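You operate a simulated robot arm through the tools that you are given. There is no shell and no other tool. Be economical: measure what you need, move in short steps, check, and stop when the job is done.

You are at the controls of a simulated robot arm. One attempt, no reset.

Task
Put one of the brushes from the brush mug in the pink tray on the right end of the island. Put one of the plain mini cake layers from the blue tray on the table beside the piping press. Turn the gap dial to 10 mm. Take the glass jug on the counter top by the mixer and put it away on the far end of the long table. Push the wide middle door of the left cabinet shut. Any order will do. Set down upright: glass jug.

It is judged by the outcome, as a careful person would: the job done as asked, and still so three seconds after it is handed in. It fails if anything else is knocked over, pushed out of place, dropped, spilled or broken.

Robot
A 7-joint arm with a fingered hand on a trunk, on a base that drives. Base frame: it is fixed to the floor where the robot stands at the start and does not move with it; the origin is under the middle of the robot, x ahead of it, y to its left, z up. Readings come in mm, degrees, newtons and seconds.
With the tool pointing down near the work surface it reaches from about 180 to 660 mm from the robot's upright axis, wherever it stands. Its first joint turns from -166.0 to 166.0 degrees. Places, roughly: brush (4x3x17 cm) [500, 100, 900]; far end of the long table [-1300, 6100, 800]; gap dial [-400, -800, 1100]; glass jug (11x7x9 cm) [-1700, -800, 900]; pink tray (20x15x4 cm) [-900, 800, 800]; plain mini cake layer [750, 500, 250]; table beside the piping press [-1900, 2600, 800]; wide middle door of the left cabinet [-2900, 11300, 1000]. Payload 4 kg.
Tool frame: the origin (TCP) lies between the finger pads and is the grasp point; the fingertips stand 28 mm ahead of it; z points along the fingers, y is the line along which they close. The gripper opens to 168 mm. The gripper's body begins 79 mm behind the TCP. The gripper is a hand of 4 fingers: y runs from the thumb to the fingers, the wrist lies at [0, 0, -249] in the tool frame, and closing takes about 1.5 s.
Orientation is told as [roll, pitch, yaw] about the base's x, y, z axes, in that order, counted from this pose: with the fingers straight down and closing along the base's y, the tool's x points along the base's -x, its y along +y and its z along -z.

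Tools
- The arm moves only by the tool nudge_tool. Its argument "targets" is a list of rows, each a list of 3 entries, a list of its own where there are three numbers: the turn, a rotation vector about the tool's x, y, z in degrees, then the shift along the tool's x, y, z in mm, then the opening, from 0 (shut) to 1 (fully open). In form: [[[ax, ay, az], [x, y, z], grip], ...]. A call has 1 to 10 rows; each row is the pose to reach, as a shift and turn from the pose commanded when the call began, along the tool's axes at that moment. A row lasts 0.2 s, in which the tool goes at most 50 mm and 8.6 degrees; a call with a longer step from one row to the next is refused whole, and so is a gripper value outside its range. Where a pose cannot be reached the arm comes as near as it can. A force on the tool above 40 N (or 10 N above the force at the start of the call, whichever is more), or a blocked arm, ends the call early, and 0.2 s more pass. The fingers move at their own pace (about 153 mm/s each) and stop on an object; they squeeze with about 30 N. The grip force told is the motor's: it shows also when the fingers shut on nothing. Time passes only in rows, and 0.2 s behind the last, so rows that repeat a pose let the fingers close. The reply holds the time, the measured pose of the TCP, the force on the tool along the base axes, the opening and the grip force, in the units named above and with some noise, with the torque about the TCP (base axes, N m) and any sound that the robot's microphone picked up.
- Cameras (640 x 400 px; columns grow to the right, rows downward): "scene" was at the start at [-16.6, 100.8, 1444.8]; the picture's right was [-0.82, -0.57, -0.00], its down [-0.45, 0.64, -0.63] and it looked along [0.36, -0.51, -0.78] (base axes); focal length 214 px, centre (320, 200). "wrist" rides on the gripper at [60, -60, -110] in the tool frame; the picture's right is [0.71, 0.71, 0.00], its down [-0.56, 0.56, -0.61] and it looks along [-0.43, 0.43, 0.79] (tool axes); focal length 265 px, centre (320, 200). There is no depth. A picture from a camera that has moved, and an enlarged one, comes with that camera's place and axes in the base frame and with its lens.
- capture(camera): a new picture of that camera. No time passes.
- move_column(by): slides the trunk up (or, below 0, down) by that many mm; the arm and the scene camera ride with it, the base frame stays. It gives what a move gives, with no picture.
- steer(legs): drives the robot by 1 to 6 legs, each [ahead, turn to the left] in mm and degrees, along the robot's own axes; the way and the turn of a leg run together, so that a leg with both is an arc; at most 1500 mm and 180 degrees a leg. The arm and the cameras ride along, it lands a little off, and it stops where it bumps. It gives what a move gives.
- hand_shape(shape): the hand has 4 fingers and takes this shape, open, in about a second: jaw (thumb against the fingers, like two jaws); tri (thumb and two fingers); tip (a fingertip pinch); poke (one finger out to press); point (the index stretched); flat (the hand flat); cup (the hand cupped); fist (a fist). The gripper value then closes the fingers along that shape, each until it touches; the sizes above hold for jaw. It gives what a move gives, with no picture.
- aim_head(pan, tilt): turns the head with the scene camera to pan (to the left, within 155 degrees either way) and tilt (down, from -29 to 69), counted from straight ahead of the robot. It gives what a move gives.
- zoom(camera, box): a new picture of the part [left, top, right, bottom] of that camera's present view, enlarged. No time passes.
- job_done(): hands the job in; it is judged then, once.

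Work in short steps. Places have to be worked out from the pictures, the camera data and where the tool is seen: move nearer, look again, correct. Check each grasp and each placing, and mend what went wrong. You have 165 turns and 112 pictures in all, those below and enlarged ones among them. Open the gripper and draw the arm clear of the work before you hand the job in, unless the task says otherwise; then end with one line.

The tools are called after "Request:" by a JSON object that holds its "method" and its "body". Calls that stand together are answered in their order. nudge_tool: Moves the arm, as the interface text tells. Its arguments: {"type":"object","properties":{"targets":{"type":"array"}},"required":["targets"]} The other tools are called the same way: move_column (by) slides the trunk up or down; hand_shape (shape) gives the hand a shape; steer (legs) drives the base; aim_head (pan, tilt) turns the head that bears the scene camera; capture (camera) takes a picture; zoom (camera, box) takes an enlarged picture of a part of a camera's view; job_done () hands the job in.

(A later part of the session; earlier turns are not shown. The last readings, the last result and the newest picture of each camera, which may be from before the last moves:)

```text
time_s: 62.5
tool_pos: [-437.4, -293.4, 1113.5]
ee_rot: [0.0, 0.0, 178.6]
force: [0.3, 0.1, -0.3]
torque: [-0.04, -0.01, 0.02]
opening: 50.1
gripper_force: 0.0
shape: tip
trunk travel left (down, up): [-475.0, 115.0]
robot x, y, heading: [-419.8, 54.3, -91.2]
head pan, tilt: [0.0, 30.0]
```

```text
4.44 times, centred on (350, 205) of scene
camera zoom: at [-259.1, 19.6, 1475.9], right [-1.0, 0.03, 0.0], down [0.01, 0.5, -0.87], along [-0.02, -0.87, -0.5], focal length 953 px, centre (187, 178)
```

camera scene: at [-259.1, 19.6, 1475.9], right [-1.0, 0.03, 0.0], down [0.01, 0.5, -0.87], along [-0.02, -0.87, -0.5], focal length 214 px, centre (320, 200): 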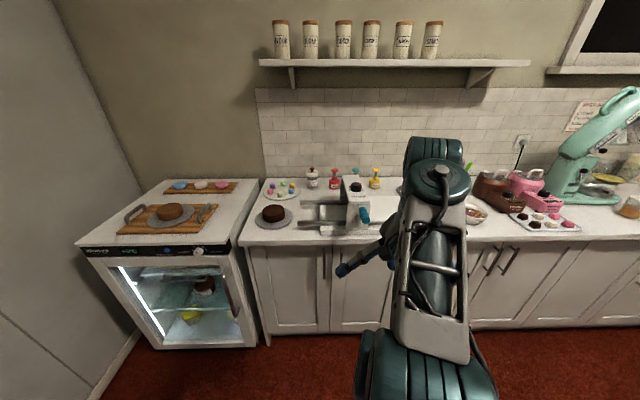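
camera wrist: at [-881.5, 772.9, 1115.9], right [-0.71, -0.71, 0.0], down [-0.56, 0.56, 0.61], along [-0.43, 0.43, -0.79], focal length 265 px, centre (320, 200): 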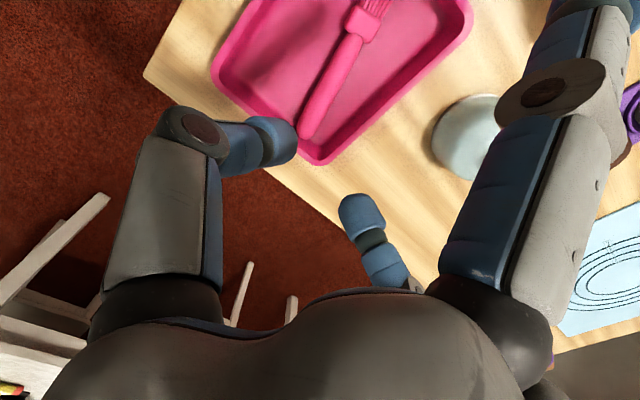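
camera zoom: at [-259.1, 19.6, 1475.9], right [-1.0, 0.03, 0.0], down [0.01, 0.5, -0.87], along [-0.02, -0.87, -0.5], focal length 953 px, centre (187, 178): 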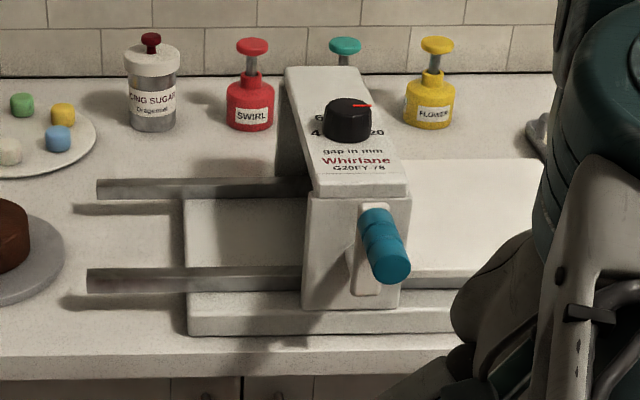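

Dial is a black knob atop the machine with a red pointer, scale 4…20. Drive 260 mm closer and view with the wrist camera from above.

Request:
{"method": "steer", "body": {"legs": [[260, 0]]}}

Request:
{"method": "nudge_tool", "body": {"targets": [[[0, 0, 0], [0, 0, -20], 0.3], [[0, 0, 0], [0, 0, -60], 0.3], [[0, 0, 0], [0, 0, -90], 0.3]]}}

Request:
{"method": "capture", "body": {"camera": "wrist"}}

Request:
{"method": "capture", "body": {"camera": "scene"}}

```text
time_s: 64.3
tool_pos: [-440.7, -549.5, 1115.2]
ee_rot: [0.1, 0.0, 178.8]
force: [-0.2, -0.5, -0.4]
torque: [0.04, 0.01, 0.01]
opening: 50.3
gripper_force: 0.1
shape: tip
trunk travel left (down, up): [-475.0, 115.0]
robot x, y, heading: [-427.4, -203.6, -91.1]
head pan, tilt: [0.0, 30.0]
```

```text
time_s: 65.1
tool_pos: [-448.4, -545.7, 1159.7]
ee_rot: [-0.1, 0.0, 178.9]
force: [0.6, -0.1, -0.1]
torque: [0.07, 0.08, -0.03]
opening: 50.4
gripper_force: 0.1
shape: tip
out of reach, approached as far as the arm can: row 2, 3
trunk travel left (down, up): [-475.0, 115.0]
robot x, y, heading: [-427.6, -206.5, -91.2]
head pan, tilt: [0.0, 30.0]
```

```text
73 pictures are left
camera wrist: at [-387.3, -485.2, 1270.8], right [0.69, -0.72, 0.0], down [-0.57, -0.55, 0.61], along [-0.44, -0.43, -0.79], focal length 265 px, centre (320, 200)
```

wrist: 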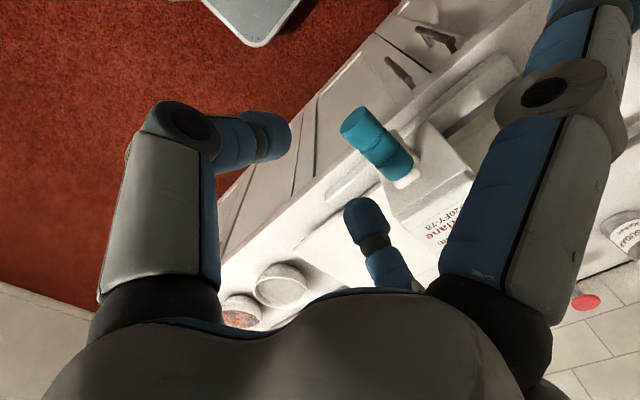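

```text
72 pictures are left
camera scene: at [-264.6, -237.9, 1475.9], right [-1.0, 0.02, 0.0], down [0.01, 0.5, -0.87], along [-0.02, -0.87, -0.5], focal length 214 px, centre (320, 200)
```

scene: 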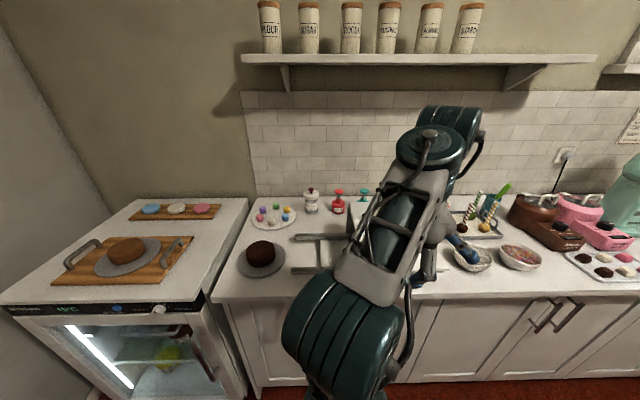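

Handle triangulates to ≈(−431,−600,1045); knob ≈(−420,−740,1100). Raise the trunk and bring the hand above the knob.

Request:
{"method": "move_column", "body": {"by": 110}}

Request:
{"method": "nudge_tool", "body": {"targets": [[[0, 0, 0], [7, 45, 0], 0.3], [[0, 0, 0], [14, 90, 0], 0.3], [[0, 0, 0], [21, 135, 10], 0.3], [[0, 0, 0], [28, 175, 20], 0.3], [[0, 0, 0], [28, 190, 40], 0.36], [[0, 0, 0], [28, 190, 40], 0.36]]}}

Request:
{"method": "capture", "body": {"camera": "wrist"}}

Request:
{"method": "capture", "body": {"camera": "scene"}}

```text
time_s: 66.6
tool_pos: [-449.0, -543.9, 1269.9]
ee_rot: [0.0, 0.1, 178.8]
force: [0.4, -0.2, -1.1]
torque: [-0.01, 0.02, 0.02]
opening: 50.5
gripper_force: 0.1
shape: tip
trunk travel left (down, up): [-585.0, 5.0]
robot x, y, heading: [-424.7, -201.1, -91.2]
head pan, tilt: [0.0, 30.0]
```

```text
time_s: 68.0
tool_pos: [-424.0, -736.7, 1228.8]
ee_rot: [0.0, 0.0, 178.8]
force: [0.7, -0.4, 1.0]
torque: [-0.01, -0.03, -0.01]
opening: 60.0
gripper_force: 0.0
shape: tip
trunk travel left (down, up): [-585.0, 5.0]
robot x, y, heading: [-426.9, -203.3, -91.3]
head pan, tilt: [0.0, 30.0]
```

```text
71 pictures are left
camera wrist: at [-362.6, -676.3, 1340.8], right [0.69, -0.72, 0.0], down [-0.57, -0.55, 0.61], along [-0.44, -0.43, -0.79], focal length 265 px, centre (320, 200)
```

wrist: 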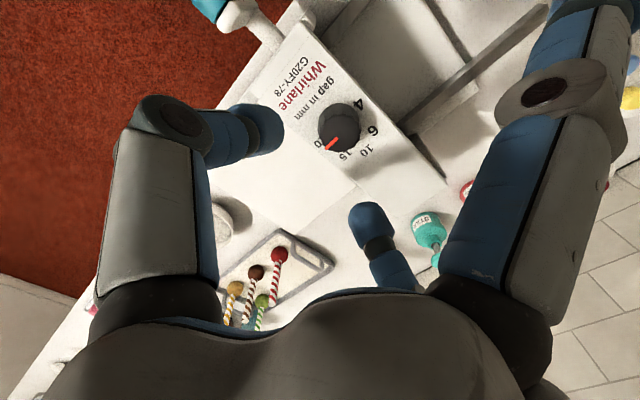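

```text
70 pictures are left
camera scene: at [-264.7, -236.4, 1586.0], right [-1.0, 0.02, 0.0], down [0.01, 0.5, -0.87], along [-0.02, -0.87, -0.5], focal length 214 px, centre (320, 200)
```

scene: 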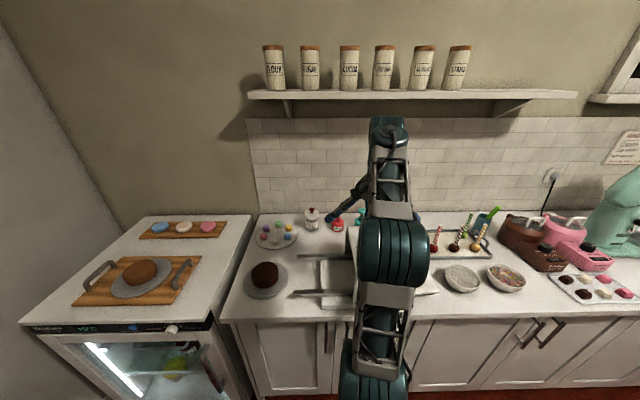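

Excellent view. Zoom on the dial to read the scale.

Request:
{"method": "zoom", "body": {"camera": "wrist", "box": [290, 70, 400, 180]}}

```text
3.64 times, centred on (345, 125) of wrist
camera zoom: at [-362.6, -676.3, 1340.8], right [0.69, -0.72, 0.0], down [-0.57, -0.55, 0.61], along [-0.44, -0.43, -0.79], focal length 965 px, centre (229, 473)
```

zoom: 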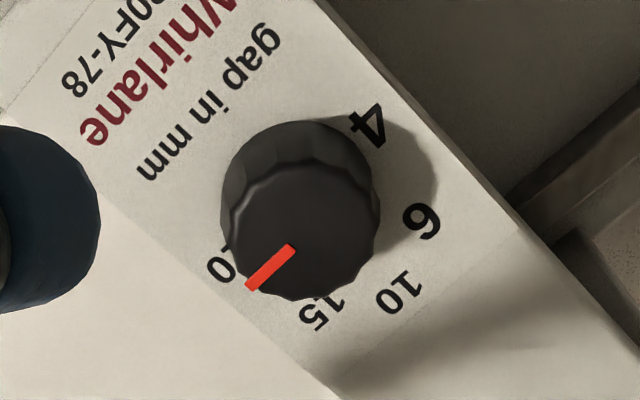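

Plate is level at z≈1071; knob centre ≈(−426,−767), top z≈1097. Pointer is at 20 (user's right), 10 is straight away from the user, so it needs 90° counter-clockwise from above. Move over the knob.

Request:
{"method": "nudge_tool", "body": {"targets": [[[0, 0, 0], [-2, 15, 30], 0.38], [[0, 0, 0], [-2, 30, 60], 0.38], [[0, 0, 0], [-2, 30, 83], 0.38], [[0, 0, 0], [-2, 30, 83], 0.38]]}}

Request:
{"method": "capture", "body": {"camera": "wrist"}}

```text
time_s: 69.0
tool_pos: [-428.2, -764.9, 1146.5]
ee_rot: [0.0, 0.0, 178.9]
force: [0.3, -0.6, 0.0]
torque: [-0.01, 0.02, 0.01]
opening: 63.4
gripper_force: 0.1
shape: tip
trunk travel left (down, up): [-585.0, 5.0]
robot x, y, heading: [-429.4, -202.2, -91.4]
head pan, tilt: [0.0, 30.0]
```

```text
68 pictures are left
camera wrist: at [-365.8, -704.8, 1258.7], right [0.69, -0.72, 0.0], down [-0.57, -0.55, 0.61], along [-0.44, -0.43, -0.79], focal length 265 px, centre (320, 200)
```

wrist: 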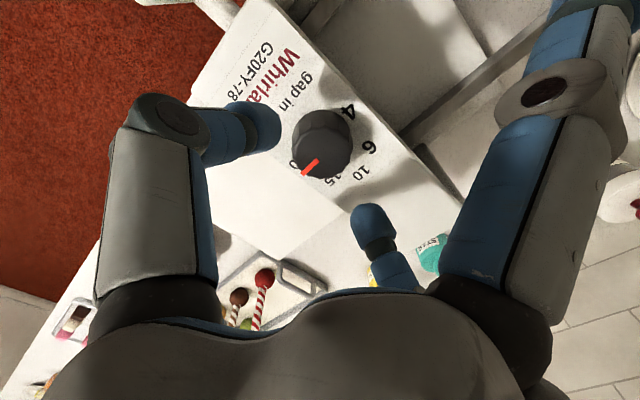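

Knob centre ≈(−423,−765). Shift 4 mm, descend to TCP z≈1106, and close.

Request:
{"method": "nudge_tool", "body": {"targets": [[[0, 0, 0], [4, 0, 20], 0.38], [[0, 0, 0], [4, 0, 40], 0.38], [[0, 0, 0], [4, 0, 40], 0.2], [[0, 0, 0], [4, 0, 40], 0.1], [[0, 0, 0], [4, 0, 40], 0], [[0, 0, 0], [4, 0, 40], 0], [[0, 0, 0], [4, 0, 40], 0]]}}

Request:
{"method": "capture", "body": {"camera": "wrist"}}

```text
time_s: 70.6
tool_pos: [-422.3, -763.4, 1107.0]
ee_rot: [0.0, 0.0, 178.7]
force: [2.3, -3.7, -2.1]
torque: [-0.08, -0.01, 0.02]
opening: 33.5
gripper_force: 30.2
shape: tip
trunk travel left (down, up): [-585.0, 5.0]
robot x, y, heading: [-426.6, -204.0, -91.0]
head pan, tilt: [0.0, 30.0]
```

```text
67 pictures are left
camera wrist: at [-361.5, -704.2, 1218.1], right [0.69, -0.72, 0.0], down [-0.57, -0.55, 0.61], along [-0.44, -0.43, -0.79], focal length 265 px, centre (320, 200)
```

wrist: 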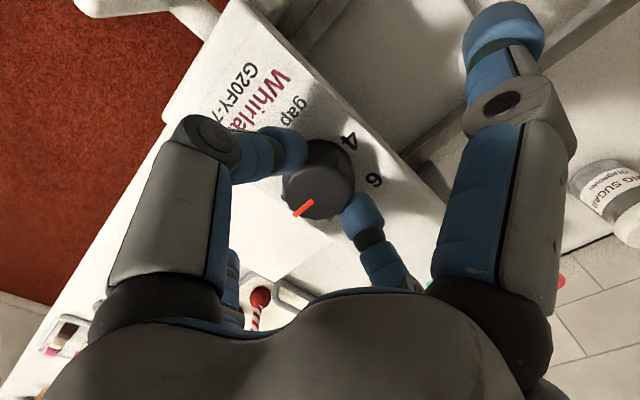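

Gripped. Rotate −45° about tool z and check.

Request:
{"method": "nudge_tool", "body": {"targets": [[[0, 0, -7.5], [0, 0, 0], 0], [[0, 0, -15], [0, 0, 0], 0], [[0, 0, -22.5], [0, 0, 0], 0], [[0, 0, -30], [0, 0, 0], 0], [[0, 0, -37.5], [0, 0, 0], 0], [[0, 0, -45], [0, 0, 0], 0]]}}

Request:
{"method": "capture", "body": {"camera": "wrist"}}

```text
time_s: 72.0
tool_pos: [-425.6, -763.5, 1107.5]
ee_rot: [0.0, 0.1, -136.1]
force: [-6.6, 11.0, -2.0]
torque: [0.37, 0.28, -0.05]
opening: 33.4
gripper_force: 30.1
shape: tip
trunk travel left (down, up): [-585.0, 5.0]
robot x, y, heading: [-425.5, -204.6, -91.0]
head pan, tilt: [0.0, 30.0]
```

```text
66 pictures are left
camera wrist: at [-422.9, -677.7, 1218.4], right [1.0, -0.02, 0.0], down [-0.02, -0.79, 0.61], along [-0.01, -0.61, -0.79], focal length 265 px, centre (320, 200)
```

wrist: 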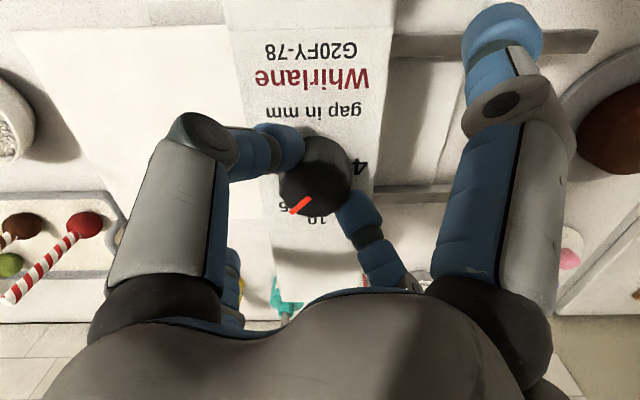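

Pointer now at 15. Continue another −45°, relaxing the sideways force a little.

Request:
{"method": "nudge_tool", "body": {"targets": [[[0, 0, -7.5], [0.5, -1.5, 0], 0], [[0, 0, -15], [0.5, -1.5, 0], 0], [[0, 0, -22.5], [0.5, -1.5, 0], 0], [[0, 0, -30], [0.5, -1.5, 0], 0], [[0, 0, -37.5], [0.5, -1.5, 0], 0], [[0, 0, -45], [0.5, -1.5, 0], 0]]}}

Request:
{"method": "capture", "body": {"camera": "wrist"}}

```text
time_s: 73.4
tool_pos: [-427.8, -762.0, 1107.6]
ee_rot: [0.2, 0.0, -91.2]
force: [-14.9, 6.7, -1.0]
torque: [0.15, 0.56, -0.04]
opening: 33.0
gripper_force: 30.0
shape: tip
trunk travel left (down, up): [-585.0, 5.0]
robot x, y, heading: [-429.3, -199.3, -91.2]
head pan, tilt: [0.0, 30.0]
```

```text
65 pictures are left
camera wrist: at [-486.1, -700.0, 1218.2], right [0.72, 0.69, 0.0], down [0.55, -0.57, 0.62], along [0.43, -0.44, -0.79], focal length 265 px, centre (320, 200)
```

wrist: 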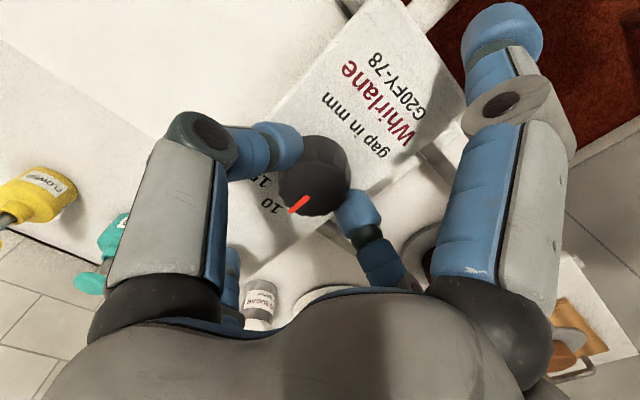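

Pointer appears at 10. Release, lift and verify with a zoom.

Request:
{"method": "nudge_tool", "body": {"targets": [[[0, 0, 0], [0, 0, 0], 0.15], [[0, 0, 0], [0, 0, 0], 0.3], [[0, 0, 0], [0, 0, 0], 0.4], [[0, 0, 0], [0, 0, -20], 0.4], [[0, 0, 0], [0, 0, -60], 0.4], [[0, 0, 0], [0, -20, -100], 0.4]]}}

Request:
{"method": "capture", "body": {"camera": "wrist"}}

Request:
{"method": "zoom", "body": {"camera": "wrist", "box": [280, 60, 400, 180]}}

```text
time_s: 74.8
tool_pos: [-445.7, -763.6, 1205.1]
ee_rot: [0.1, 0.0, -91.2]
force: [0.0, -0.1, -0.2]
torque: [0.02, -0.04, 0.01]
opening: 67.1
gripper_force: 0.0
shape: tip
trunk travel left (down, up): [-585.0, 5.0]
robot x, y, heading: [-427.2, -201.1, -91.4]
head pan, tilt: [0.0, 30.0]
```

```text
64 pictures are left
camera wrist: at [-504.9, -701.4, 1317.3], right [0.72, 0.69, 0.0], down [0.55, -0.57, 0.61], along [0.43, -0.44, -0.79], focal length 265 px, centre (320, 200)
```

wrist: 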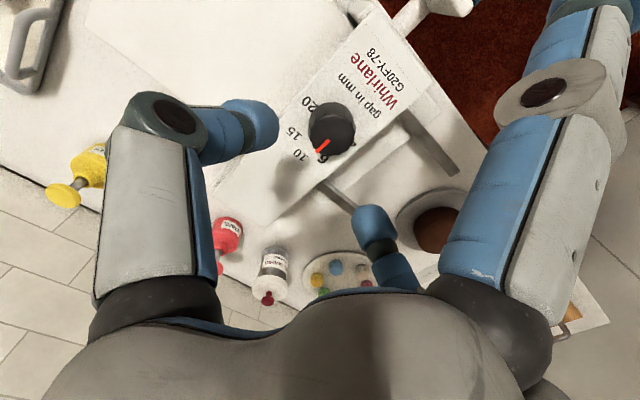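

```text
3.33 times, centred on (340, 120) of wrist
camera zoom: at [-504.9, -701.4, 1317.3], right [0.72, 0.69, 0.0], down [0.55, -0.57, 0.61], along [0.43, -0.44, -0.79], focal length 885 px, centre (253, 467)
```

zoom: 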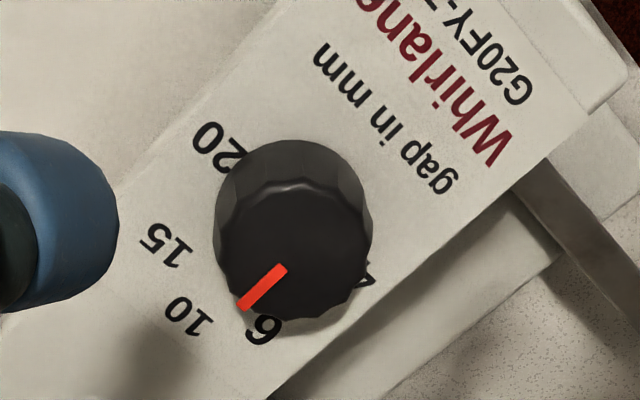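

Pointer direction is exactly −y, onto the 10 mark: dial done. Now the cake: retract, drive in front of the shelf table, and look low.

Request:
{"method": "nudge_tool", "body": {"targets": [[[0, 0, 0], [40, 0, 0], 0.4], [[0, 0, 0], [85, 0, 0], 0.4], [[0, 0, 0], [130, 0, 0], 0.4], [[0, 0, 0], [175, 0, 0], 0.4], [[0, 0, 0], [210, 0, 0], 0.4]]}}

Request:
{"method": "steer", "body": {"legs": [[-120, 0], [0, 147], [640, 0], [0, -56]]}}

Request:
{"method": "move_column", "body": {"by": -400}}

Request:
{"method": "aim_head", "body": {"pan": 0, "tilt": 40}}

Request:
{"method": "capture", "body": {"camera": "scene"}}

```text
time_s: 76.0
tool_pos: [-442.6, -552.3, 1206.1]
ee_rot: [0.1, 0.0, -91.2]
force: [0.4, -0.5, -0.5]
torque: [-0.01, 0.03, -0.01]
opening: 67.2
gripper_force: 0.0
shape: tip
trunk travel left (down, up): [-585.0, 5.0]
robot x, y, heading: [-427.6, -204.2, -91.2]
head pan, tilt: [0.0, 30.0]
```

```text
time_s: 89.0
tool_pos: [259.8, 459.6, 1207.2]
ee_rot: [-0.1, 0.0, 1.9]
force: [0.1, 0.0, 0.3]
torque: [-0.02, -0.04, 0.01]
opening: 66.9
gripper_force: 0.1
shape: tip
trunk travel left (down, up): [-585.0, 5.0]
robot x, y, heading: [-91.2, 456.8, 2.1]
head pan, tilt: [0.0, 30.0]
```

```text
time_s: 92.8
tool_pos: [259.5, 459.9, 807.9]
ee_rot: [0.0, 0.0, 2.0]
force: [-0.6, -0.6, 0.2]
torque: [-0.02, -0.09, 0.01]
opening: 67.0
gripper_force: 0.1
shape: tip
trunk travel left (down, up): [-185.0, 405.0]
robot x, y, heading: [-92.4, 456.8, 2.2]
head pan, tilt: [0.0, 30.0]
```

```text
time_s: 93.5
tool_pos: [260.2, 460.8, 806.8]
ee_rot: [0.0, 0.1, 1.9]
force: [-0.7, -0.5, 1.3]
torque: [-0.02, -0.04, -0.03]
opening: 67.0
gripper_force: 0.2
shape: tip
trunk travel left (down, up): [-185.0, 405.0]
robot x, y, heading: [-88.1, 453.7, 2.0]
head pan, tilt: [0.0, 40.0]
```

```text
62 pictures are left
camera scene: at [-71.5, 619.9, 1170.7], right [0.03, -1.0, 0.0], down [-0.64, -0.02, -0.77], along [0.77, 0.03, -0.64], focal length 214 px, centre (320, 200)
```

scene: 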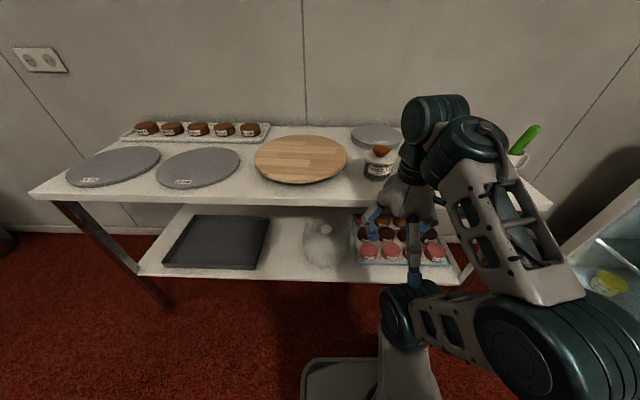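

Pink-row triangulation suggests the shelf is nearer/higher than listed; I zoom on the tray to identify the plain layers.

Request:
{"method": "zoom", "body": {"camera": "scene", "box": [330, 190, 470, 290]}}

Request:
{"method": "capture", "body": {"camera": "wrist"}}

```text
4.00 times, centred on (400, 240) of scene
camera zoom: at [-71.5, 619.9, 1170.7], right [0.03, -1.0, 0.0], down [-0.64, -0.02, -0.77], along [0.77, 0.03, -0.64], focal length 858 px, centre (0, 40)
```

zoom: 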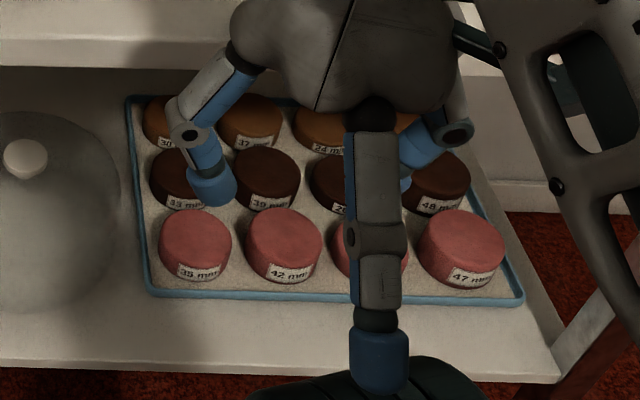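

```text
60 pictures are left
camera wrist: at [201.7, 398.6, 918.8], right [-0.73, 0.68, 0.0], down [0.54, 0.58, 0.61], along [0.42, 0.45, -0.79], focal length 265 px, centre (320, 200)
```

wrist: 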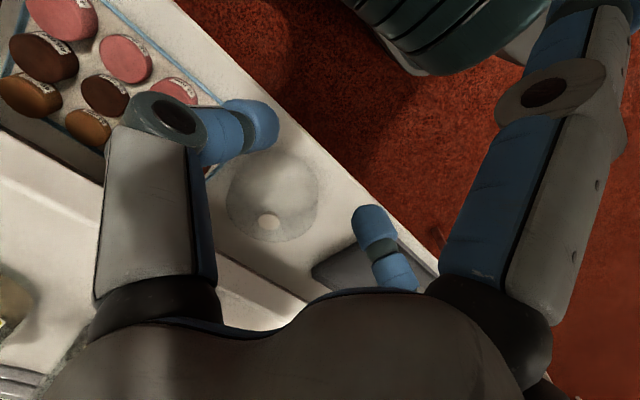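

The blue tray has three rows: pink (front), dark chocolate, and golden plain (back). The shelf is low (z≈230). Lower the trunk fully and move the hand low before approaching.

Request:
{"method": "move_column", "body": {"by": -185}}

Request:
{"method": "nudge_tool", "body": {"targets": [[[0, 0, 0], [0, 0, 45], 0.4], [[0, 0, 0], [0, 0, 90], 0.4], [[0, 0, 0], [0, 0, 135], 0.4], [[0, 0, 0], [0, 0, 180], 0.4], [[0, 0, 0], [0, 0, 225], 0.4], [[0, 0, 0], [0, 0, 260], 0.4]]}}

Request:
{"method": "capture", "body": {"camera": "scene"}}

Request:
{"method": "capture", "body": {"camera": "wrist"}}

```text
time_s: 94.1
tool_pos: [258.4, 460.4, 793.8]
ee_rot: [0.2, -1.3, 1.9]
force: [-14.5, -1.3, 22.5]
torque: [0.1, -3.09, -0.06]
opening: 67.0
gripper_force: 0.0
shape: tip
trunk travel left (down, up): [-166.0, 424.0]
robot x, y, heading: [-92.6, 455.8, 2.1]
head pan, tilt: [0.0, 40.0]
stopped: the force on the tool passed its limit at 62 N (the readings are from after the stop); the commanded pose is now the measured one
```

```text
time_s: 94.4
tool_pos: [261.0, 461.4, 790.9]
ee_rot: [0.5, -2.4, 1.8]
force: [-11.7, -1.4, 23.1]
torque: [0.12, -3.23, -0.04]
opening: 66.9
gripper_force: 0.1
shape: tip
trunk travel left (down, up): [-166.0, 424.0]
robot x, y, heading: [-93.8, 457.4, 1.9]
head pan, tilt: [0.0, 40.0]
stopped in row 1: the force on the tool passed its limit at 68 N (the readings are from after the stop); the commanded pose is now the measured one
```

```text
59 pictures are left
camera scene: at [-74.7, 619.8, 1151.6], right [0.03, -1.0, 0.0], down [-0.64, -0.02, -0.77], along [0.77, 0.03, -0.64], focal length 214 px, centre (320, 200)
```

scene: 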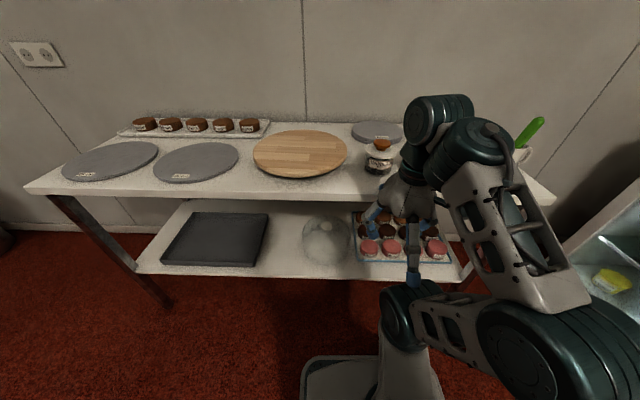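

```text
58 pictures are left
camera wrist: at [197.5, 398.1, 899.3], right [-0.73, 0.68, -0.02], down [0.51, 0.57, 0.64], along [0.45, 0.46, -0.77], focal length 265 px, centre (320, 200)
```

wrist: 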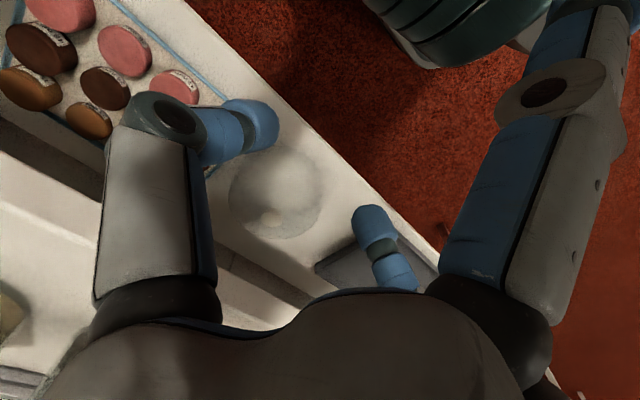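

The forward splayed finger pressed on the tabletop edge. Raise off it, draw back, then go lower.

Request:
{"method": "nudge_tool", "body": {"targets": [[[0, 0, 0], [0, 0, -20], 0.4], [[0, 2.4, 0], [0, 0, -35], 0.4], [[0, 2.4, 0], [40, 0, -35], 0.4], [[0, 2.4, 0], [75, 0, -35], 0.4]]}}

Request:
{"method": "steer", "body": {"legs": [[-200, 0]]}}

Request:
{"method": "move_column", "body": {"by": -166}}

Request:
{"method": "nudge_tool", "body": {"targets": [[[0, 0, 0], [-5, 0, 45], 0.4], [[0, 0, 0], [-10, 0, 90], 0.4], [[0, 0, 0], [-20, 0, 135], 0.4], [[0, 0, 0], [-30, 0, 180], 0.4], [[0, 0, 0], [-40, 0, 225], 0.4], [[0, 0, 0], [-50, 0, 260], 0.4]]}}

Request:
{"method": "capture", "body": {"camera": "scene"}}

```text
time_s: 95.4
tool_pos: [186.4, 458.3, 819.8]
ee_rot: [0.3, 0.6, 1.5]
force: [0.3, 0.1, -0.1]
torque: [-0.05, -0.02, -0.05]
opening: 67.1
gripper_force: 0.1
shape: tip
trunk travel left (down, up): [-166.0, 424.0]
robot x, y, heading: [-91.1, 459.1, 1.6]
head pan, tilt: [0.0, 40.0]
```

```text
time_s: 97.0
tool_pos: [-15.4, 451.8, 818.8]
ee_rot: [0.4, 0.6, 1.8]
force: [-0.1, -1.0, 0.5]
torque: [-0.03, 0.01, 0.0]
opening: 67.1
gripper_force: 0.1
shape: tip
trunk travel left (down, up): [-166.0, 424.0]
robot x, y, heading: [-295.1, 446.2, 2.0]
head pan, tilt: [0.0, 40.0]
```

```text
time_s: 98.9
tool_pos: [-15.1, 451.9, 653.4]
ee_rot: [0.5, 0.5, 1.8]
force: [0.1, 0.2, -0.6]
torque: [0.03, 0.02, -0.01]
opening: 67.3
gripper_force: 0.0
shape: tip
trunk travel left (down, up): [0.0, 590.0]
robot x, y, heading: [-291.9, 449.2, 2.1]
head pan, tilt: [0.0, 40.0]
```

```text
time_s: 99.8
tool_pos: [6.2, 457.3, 522.9]
ee_rot: [1.5, -0.2, -1.6]
force: [-26.0, 37.7, 39.6]
torque: [-1.43, 3.12, -3.88]
opening: 66.8
gripper_force: 0.1
shape: tip
out of reach, approached as far as the arm can: row 4
trunk travel left (down, up): [0.0, 590.0]
robot x, y, heading: [-293.5, 449.0, 2.1]
head pan, tilt: [0.0, 40.0]
stopped in row 4: the force on the tool passed its limit at 211 N (the readings are from after the stop); the commanded pose is now the measured one
```

```text
57 pictures are left
camera scene: at [-273.8, 613.3, 985.7], right [0.03, -1.0, 0.0], down [-0.64, -0.02, -0.77], along [0.77, 0.02, -0.64], focal length 214 px, centre (320, 200)
```

scene: 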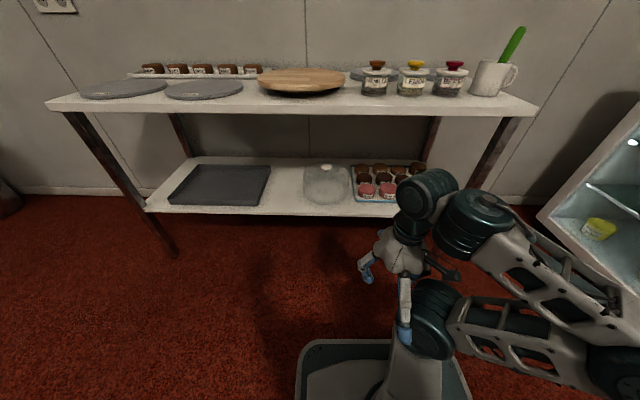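

The folded arm touched itself; I lift slightly and extend outward (under the tabletop it's open), then lower.

Request:
{"method": "nudge_tool", "body": {"targets": [[[0, 0, 0], [-10, 0, -10], 0.4], [[-1.5, 0.2, -3], [-50, 0, -10], 0.4], [[-1.5, 0.2, -3], [-95, 0, -10], 0.4], [[-1.5, 0.2, -3], [-140, 0, -10], 0.4], [[-1.5, 0.2, -3], [-180, 0, 0], 0.4], [[-1.5, 0.2, -3], [-200, 0, 30], 0.4], [[-1.5, 0.2, -3], [-210, 0, 70], 0.4]]}}

Request:
{"method": "capture", "body": {"camera": "scene"}}

Request:
{"method": "zoom", "body": {"camera": "scene", "box": [300, 130, 460, 230]}}

```text
time_s: 100.1
tool_pos: [9.7, 456.3, 525.3]
ee_rot: [1.2, 0.1, -2.2]
force: [-19.7, 28.9, 5.9]
torque: [-0.88, -0.15, -2.87]
opening: 67.1
gripper_force: 0.1
shape: tip
trunk travel left (down, up): [0.0, 590.0]
robot x, y, heading: [-291.4, 448.4, 1.8]
head pan, tilt: [0.0, 40.0]
stopped in row 1: the force on the tool passed its limit at 77 N (the readings are from after the stop); the commanded pose is now the measured one
```

```text
56 pictures are left
camera scene: at [-273.8, 613.3, 985.6], right [0.03, -1.0, 0.0], down [-0.64, -0.02, -0.77], along [0.77, 0.02, -0.64], focal length 214 px, centre (320, 200)
```

scene: 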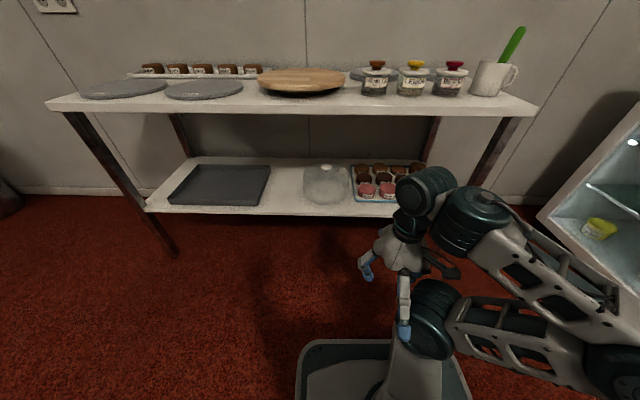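

```text
4.00 times, centred on (380, 180) of scene
camera zoom: at [-273.8, 613.3, 985.6], right [0.03, -1.0, 0.0], down [-0.64, -0.02, -0.77], along [0.77, 0.02, -0.64], focal length 858 px, centre (80, 280)
```

zoom: 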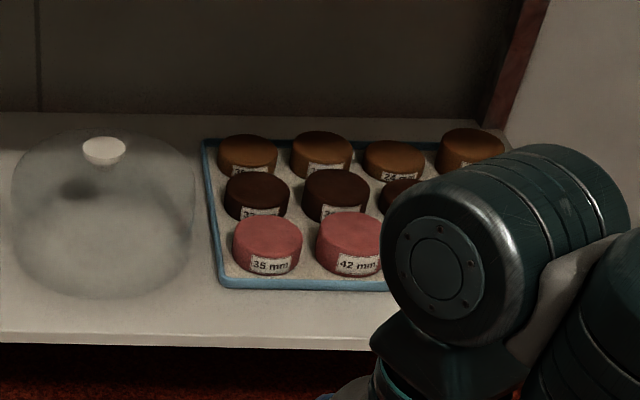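

The rear splayed finger is touching the shoulder. Move along the release direction (+y, up) first, then outward.

Request:
{"method": "nudge_tool", "body": {"targets": [[[0, 0, 0], [5, 15, -8], 0.4], [[0, 0, 0], [5, 35, -20], 0.4], [[0, 0, 0], [0, 60, -40], 0.4], [[0, 0, 0], [-40, 60, -60], 0.4], [[0, 0, 0], [-85, 60, -60], 0.4], [[-1.2, 0, -2], [-130, 60, -50], 0.4], [[-1.2, 0, -2], [-170, 60, -40], 0.4]]}}

```text
time_s: 101.9
tool_pos: [180.8, 571.9, 566.1]
ee_rot: [2.4, -0.2, 11.8]
force: [-1.7, 0.9, 0.1]
torque: [-0.06, -0.03, 0.0]
opening: 67.2
gripper_force: 0.0
shape: tip
trunk travel left (down, up): [0.0, 590.0]
robot x, y, heading: [-295.4, 447.5, 2.0]
head pan, tilt: [0.0, 40.0]
stopped in row 7: the arm was blocked; the commanded pose is now the measured one
```

Freed, but the last row was blocked with the pose off. Look.

Request:
{"method": "capture", "body": {"camera": "scene"}}

```text
54 pictures are left
camera scene: at [-274.6, 614.0, 985.4], right [0.04, -1.0, 0.0], down [-0.64, -0.02, -0.77], along [0.77, 0.03, -0.64], focal length 214 px, centre (320, 200)
```

scene: 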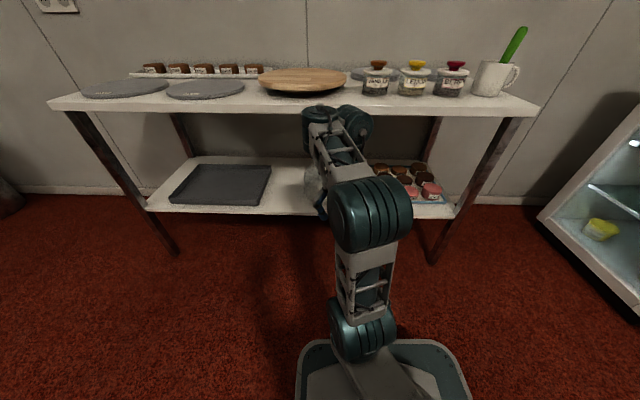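

Shelf triangulates to z≈340, plain cakes at about (710–740, 330/428, ~390). I test the reach pose in free space first: TCP out to 590 mm from the axis at low height.

Request:
{"method": "nudge_tool", "body": {"targets": [[[0, 0, 3], [-10, -35, 10], 0.4], [[1, 0, 6], [-25, -70, 30], 0.4], [[2.4, 0, 9], [-40, -105, 55], 0.4], [[2.4, 0, 12], [-60, -140, 80], 0.4], [[2.4, 0, 12], [-75, -151, 110], 0.4], [[2.4, 0, 12], [-80, -151, 146], 0.4], [[2.4, 0, 12], [-80, -151, 146], 0.4]]}}

Request:
{"method": "capture", "body": {"camera": "scene"}}

```text
time_s: 103.5
tool_pos: [289.0, 446.2, 415.2]
ee_rot: [-0.1, 0.1, -0.3]
force: [0.7, -0.5, -0.9]
torque: [0.05, -0.04, 0.0]
opening: 66.9
gripper_force: 0.1
shape: tip
out of reach, approached as far as the arm can: row 2, 3, 4, 5
trunk travel left (down, up): [0.0, 590.0]
robot x, y, heading: [-293.7, 447.1, 2.2]
head pan, tilt: [0.0, 40.0]
```

```text
53 pictures are left
camera scene: at [-274.5, 613.3, 985.6], right [0.04, -1.0, 0.0], down [-0.64, -0.02, -0.77], along [0.77, 0.03, -0.64], focal length 214 px, centre (320, 200)
```

scene: 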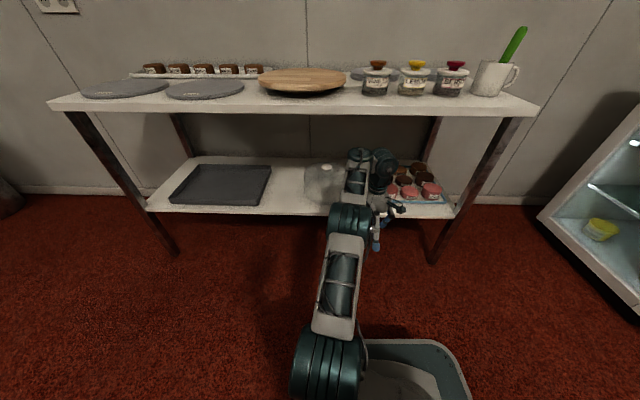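

The arm fits in a low posture here, well under the tabletop (underside ≈768). Refined cake layout: columns y≈420, 318…, rows x≈562/660/758; plain “30 mm” at ≈(758,421), top z≈360. Test how the jaw shape closes for a round cake.

Request:
{"method": "hand_shape", "body": {"shape": "jaw"}}

Request:
{"method": "nudge_tool", "body": {"targets": [[[0, 0, 0], [0, 0, 0], 0.7], [[0, 0, 0], [0, 0, 0], 0.65], [[0, 0, 0], [0, 0, 0], 0.65]]}}

Request:
{"method": "capture", "body": {"camera": "wrist"}}

Request:
{"method": "zoom", "body": {"camera": "scene", "box": [330, 130, 450, 260]}}

```text
time_s: 104.4
tool_pos: [290.7, 445.1, 415.9]
ee_rot: [0.0, 0.2, -0.6]
force: [-0.3, -0.4, 0.2]
torque: [-0.04, 0.03, -0.01]
opening: 168.1
gripper_force: 0.1
shape: jaw
trunk travel left (down, up): [0.0, 590.0]
robot x, y, heading: [-292.2, 449.8, 2.1]
head pan, tilt: [0.0, 40.0]
```

```text
time_s: 105.2
tool_pos: [289.4, 445.8, 415.5]
ee_rot: [-0.1, 0.3, -0.5]
force: [0.4, 0.5, 0.4]
torque: [0.02, 0.01, 0.02]
opening: 109.9
gripper_force: 0.0
shape: jaw
trunk travel left (down, up): [0.0, 590.0]
robot x, y, heading: [-293.5, 449.8, 2.2]
head pan, tilt: [0.0, 40.0]
```

```text
52 pictures are left
camera wrist: at [228.8, 386.4, 527.3], right [-0.7, 0.71, 0.0], down [0.57, 0.55, 0.61], along [0.44, 0.43, -0.79], focal length 265 px, centre (320, 200)
```

wrist: 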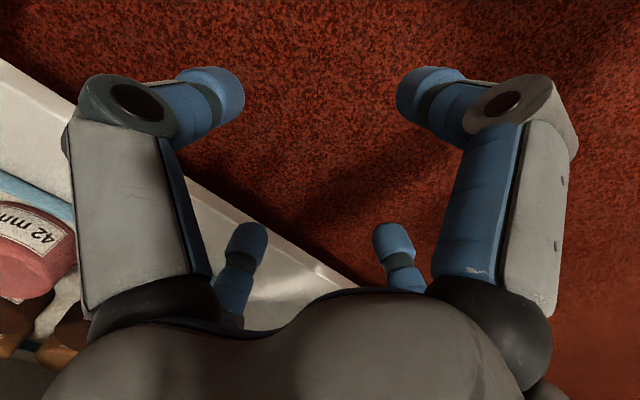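

```text
3.08 times, centred on (390, 195) of scene
camera zoom: at [-274.3, 613.4, 985.6], right [0.04, -1.0, 0.0], down [-0.64, -0.02, -0.77], along [0.77, 0.03, -0.64], focal length 660 px, centre (105, 215)
```

zoom: 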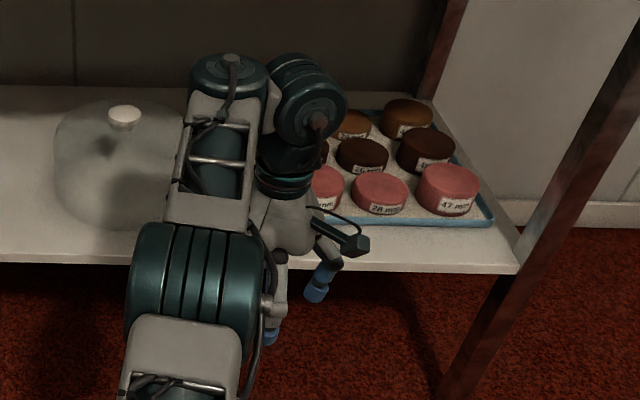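

Jaw closes radially with four fingers—good for a round cake if yawed 45° into the diagonal gaps. Pre-align: yaw 45°, y→404, z→422.

Request:
{"method": "nudge_tool", "body": {"targets": [[[0, 0, 7.5], [0, -7, -2], 0.65], [[0, 0, 15], [0, -14, -4], 0.65], [[0, 0, 22.5], [0, -21, -6], 0.65], [[0, 0, 30], [0, -28, -7], 0.65], [[0, 0, 37.5], [0, -35, -7], 0.65], [[0, 0, 45], [0, -42, -7], 0.65], [[0, 0, 45], [0, -42, -7], 0.65]]}}

Request:
{"method": "steer", "body": {"legs": [[230, 0]]}}

Request:
{"method": "capture", "body": {"camera": "wrist"}}

Request:
{"method": "capture", "body": {"camera": "scene"}}

```text
time_s: 106.8
tool_pos: [288.0, 401.1, 421.4]
ee_rot: [-0.2, 0.1, -45.7]
force: [-0.3, -0.3, -0.3]
torque: [0.0, 0.02, -0.02]
opening: 109.7
gripper_force: 0.1
shape: jaw
trunk travel left (down, up): [0.0, 590.0]
robot x, y, heading: [-290.8, 448.0, 2.0]
head pan, tilt: [0.0, 40.0]
```

```text
time_s: 108.5
tool_pos: [519.4, 408.8, 420.5]
ee_rot: [-0.1, 0.1, -45.7]
force: [-0.6, 0.0, 0.3]
torque: [-0.02, -0.02, -0.01]
opening: 109.5
gripper_force: 0.0
shape: jaw
trunk travel left (down, up): [0.0, 590.0]
robot x, y, heading: [-61.9, 461.3, 1.8]
head pan, tilt: [0.0, 40.0]
```

```text
50 pictures are left
camera wrist: at [435.5, 410.1, 532.7], right [0.01, 1.0, 0.0], down [0.79, -0.01, 0.61], along [0.61, -0.01, -0.79], focal length 265 px, centre (320, 200)
```

wrist: 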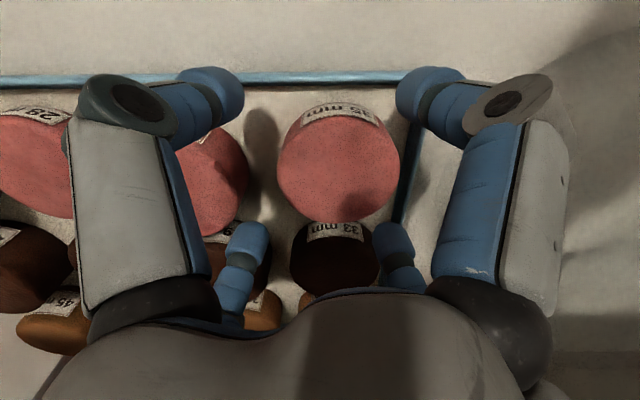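

```text
49 pictures are left
camera scene: at [-41.2, 621.4, 985.6], right [0.03, -1.0, 0.0], down [-0.64, -0.02, -0.77], along [0.77, 0.03, -0.64], focal length 214 px, centre (320, 200)
```

scene: 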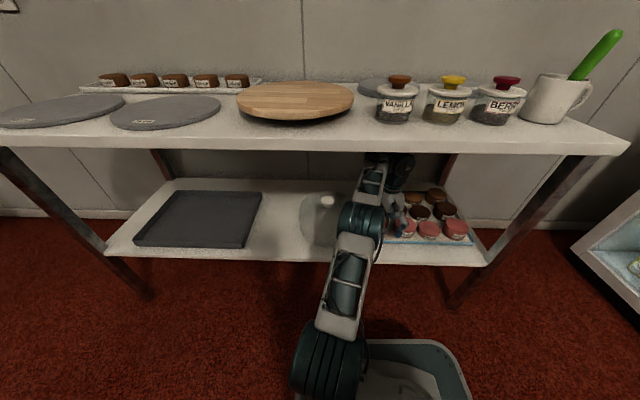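

Clear view: pink at ≈(533,421), choc ≈(637,422), so the plain in this column ≈(737,421). Drive another 215 mm.

Request:
{"method": "steer", "body": {"legs": [[215, 0]]}}

Request:
{"method": "capture", "body": {"camera": "wrist"}}

Request:
{"method": "capture", "body": {"camera": "scene"}}

```text
time_s: 110.2
tool_pos: [738.3, 414.3, 420.6]
ee_rot: [-0.2, 0.1, -45.6]
force: [0.2, -0.6, 0.3]
torque: [0.0, 0.0, 0.0]
opening: 109.6
gripper_force: 0.1
shape: jaw
trunk travel left (down, up): [0.0, 590.0]
robot x, y, heading: [156.5, 467.6, 1.9]
head pan, tilt: [0.0, 40.0]
```

```text
48 pictures are left
camera wrist: at [651.8, 416.8, 532.7], right [0.01, 1.0, 0.0], down [0.79, -0.01, 0.61], along [0.61, -0.01, -0.79], focal length 265 px, centre (320, 200)
```

wrist: 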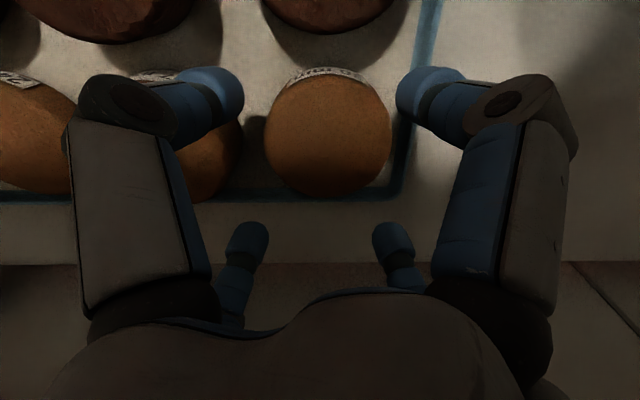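

```text
47 pictures are left
camera scene: at [175.3, 628.5, 985.6], right [0.03, -1.0, 0.0], down [-0.64, -0.02, -0.77], along [0.77, 0.02, -0.64], focal length 214 px, centre (320, 200)
```

scene: 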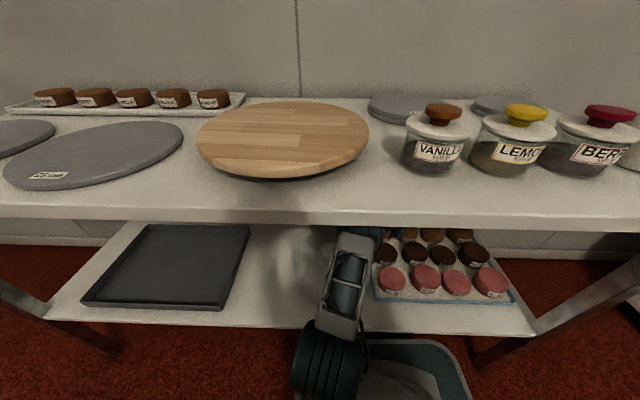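

Cake top centre ≈(728,422), diameter ≈87. Shift (−10,+8), open a bit more, and descend to TCP z≈363.

Request:
{"method": "nudge_tool", "body": {"targets": [[[0, 0, 0], [7, -1, 0], 0.75], [[0, 0, 0], [12.7, -1.5, 5], 0.75], [[0, 0, 0], [12.7, -1.5, 25], 0.75], [[0, 0, 0], [12.7, -1.5, 45], 0.75], [[0, 0, 0], [12.7, -1.5, 57], 0.75], [[0, 0, 0], [12.7, -1.5, 57], 0.75]]}}

Request:
{"method": "capture", "body": {"camera": "wrist"}}

```text
time_s: 111.2
tool_pos: [730.0, 419.7, 393.7]
ee_rot: [0.6, -1.1, -45.7]
force: [-0.2, -3.5, 21.2]
torque: [1.09, 1.28, 0.27]
opening: 125.8
gripper_force: 0.1
shape: jaw
trunk travel left (down, up): [0.0, 590.0]
robot x, y, heading: [156.6, 463.0, 1.8]
head pan, tilt: [0.0, 40.0]
stopped in row 4: the force on the tool passed its limit at 52 N (the readings are from after the stop); the commanded pose is now the measured one
```

```text
46 pictures are left
camera wrist: at [642.3, 422.0, 503.1], right [0.01, 1.0, -0.01], down [0.78, -0.01, 0.63], along [0.63, -0.01, -0.78], focal length 265 px, centre (320, 200)
```

wrist: 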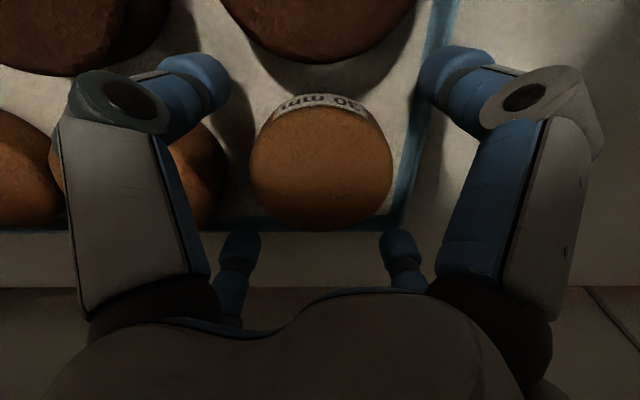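

A front-left finger landed on the tray rim (y≈476). Recomputed cake: centre ≈(720,421), top ≈376, diameter ≈79. Lift, narrow to 100 mm, recentre and descend again.

Request:
{"method": "nudge_tool", "body": {"targets": [[[0, 0, 0], [0, 0, -18], 0.75], [[0, 0, 0], [7, -5.7, -18], 0.6], [[0, 0, 0], [7, -5.7, -18], 0.6], [[0, 0, 0], [7, -5.7, -18], 0.6]]}}

Request:
{"method": "capture", "body": {"camera": "wrist"}}

```text
time_s: 112.2
tool_pos: [720.1, 421.3, 408.2]
ee_rot: [0.3, -0.8, -45.9]
force: [0.3, -0.2, -0.5]
torque: [0.02, 0.03, -0.04]
opening: 101.6
gripper_force: 0.0
shape: jaw
trunk travel left (down, up): [0.0, 590.0]
robot x, y, heading: [154.6, 465.2, 1.7]
head pan, tilt: [0.0, 40.0]
```

```text
45 pictures are left
camera wrist: at [634.0, 423.9, 518.9], right [0.01, 1.0, 0.0], down [0.78, -0.01, 0.62], along [0.62, -0.01, -0.78], focal length 265 px, centre (320, 200)
```

wrist: 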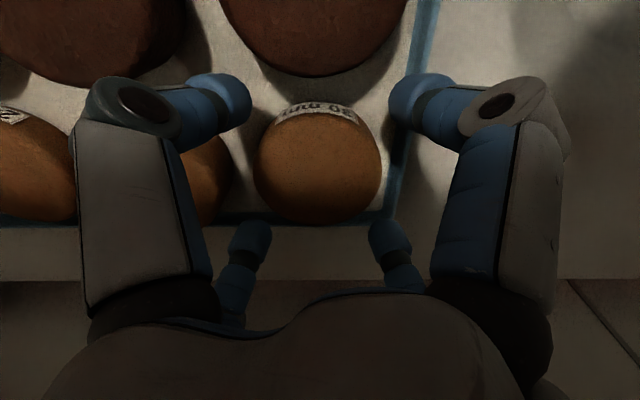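

Centred. Descend 30 mm and close.

Request:
{"method": "nudge_tool", "body": {"targets": [[[0, 0, 0], [0, 0, 12], 0.6], [[0, 0, 0], [0, 0, 24], 0.6], [[0, 0, 0], [0, 0, 30], 0.6], [[0, 0, 0], [0, 0, 30], 0.6]]}}

Request:
{"method": "capture", "body": {"camera": "wrist"}}

```text
time_s: 113.2
tool_pos: [720.8, 421.3, 384.4]
ee_rot: [0.7, -1.4, -45.9]
force: [-4.3, -1.2, 22.6]
torque: [0.27, 1.2, 0.15]
opening: 100.7
gripper_force: 0.1
shape: jaw
trunk travel left (down, up): [0.0, 590.0]
robot x, y, heading: [156.4, 464.3, 1.9]
head pan, tilt: [0.0, 40.0]
stopped in row 4: the force on the tool passed its limit at 42 N (the readings are from after the stop); the commanded pose is now the measured one
```

```text
44 pictures are left
camera wrist: at [633.3, 423.1, 493.4], right [0.02, 1.0, -0.01], down [0.77, -0.01, 0.63], along [0.63, -0.02, -0.77], focal length 265 px, centre (320, 200)
```

wrist: 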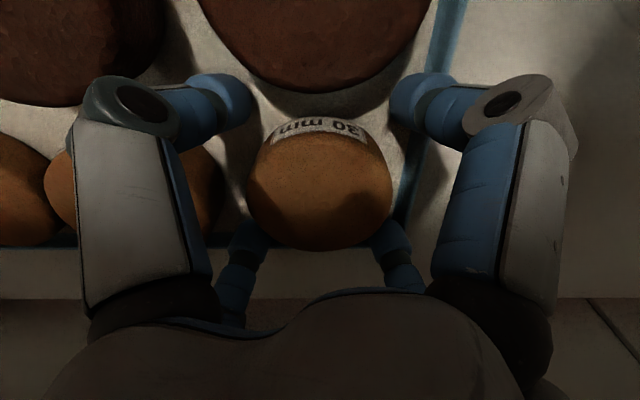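

Front fingertips are on the tray floor. Ease up 4 mm and close on the cake.

Request:
{"method": "nudge_tool", "body": {"targets": [[[0, 0, 0], [0, 0, -5], 0.6], [[0, 0, 0], [0, 0, -5], 0.45], [[0, 0, 0], [0, 0, -5], 0.35], [[0, 0, 0], [0, 0, -5], 0.3], [[0, 0, 0], [0, 0, -5], 0.3], [[0, 0, 0], [0, 0, -5], 0.3]]}}

Request:
{"method": "capture", "body": {"camera": "wrist"}}

```text
time_s: 114.6
tool_pos: [721.3, 421.4, 387.8]
ee_rot: [0.5, -1.1, -45.8]
force: [-0.9, 0.0, -1.0]
torque: [-0.03, -0.01, 0.01]
opening: 72.1
gripper_force: 29.7
shape: jaw
trunk travel left (down, up): [0.0, 590.0]
robot x, y, heading: [155.9, 463.5, 1.7]
head pan, tilt: [0.0, 40.0]
```

```text
43 pictures are left
camera wrist: at [634.3, 423.6, 496.5], right [0.01, 1.0, -0.01], down [0.78, -0.01, 0.63], along [0.63, -0.01, -0.78], focal length 265 px, centre (320, 200)
```

wrist: 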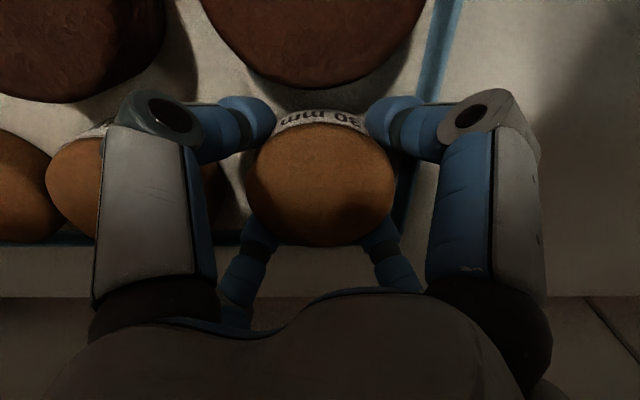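

Gripped at 72 mm. Lift 55 mm and check.

Request:
{"method": "nudge_tool", "body": {"targets": [[[0, 0, 0], [0, 0, -15], 0.3], [[0, 0, 0], [0, 0, -30], 0.3], [[0, 0, 0], [0, 0, -45], 0.3], [[0, 0, 0], [0, 0, -56], 0.3], [[0, 0, 0], [0, 0, -56], 0.3]]}}

Request:
{"method": "capture", "body": {"camera": "wrist"}}

```text
time_s: 115.8
tool_pos: [719.5, 421.9, 443.7]
ee_rot: [0.6, -0.9, -45.8]
force: [0.3, 0.1, -0.3]
torque: [-0.02, 0.01, 0.03]
opening: 72.0
gripper_force: 30.2
shape: jaw
trunk travel left (down, up): [0.0, 590.0]
robot x, y, heading: [156.0, 465.5, 1.5]
head pan, tilt: [0.0, 40.0]
```

```text
42 pictures are left
camera wrist: at [632.9, 423.9, 553.3], right [0.01, 1.0, -0.01], down [0.78, -0.01, 0.63], along [0.63, -0.01, -0.78], focal length 265 px, centre (320, 200)
```

wrist: 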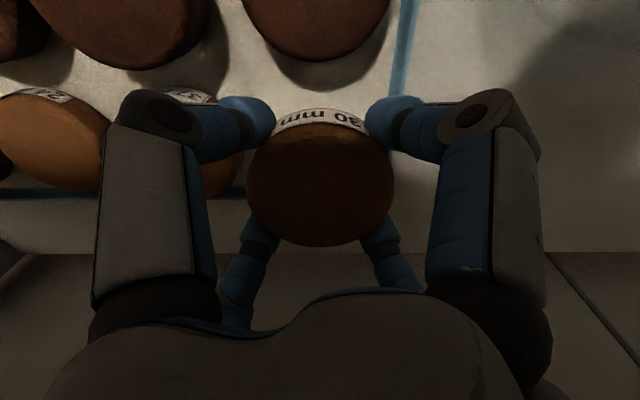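

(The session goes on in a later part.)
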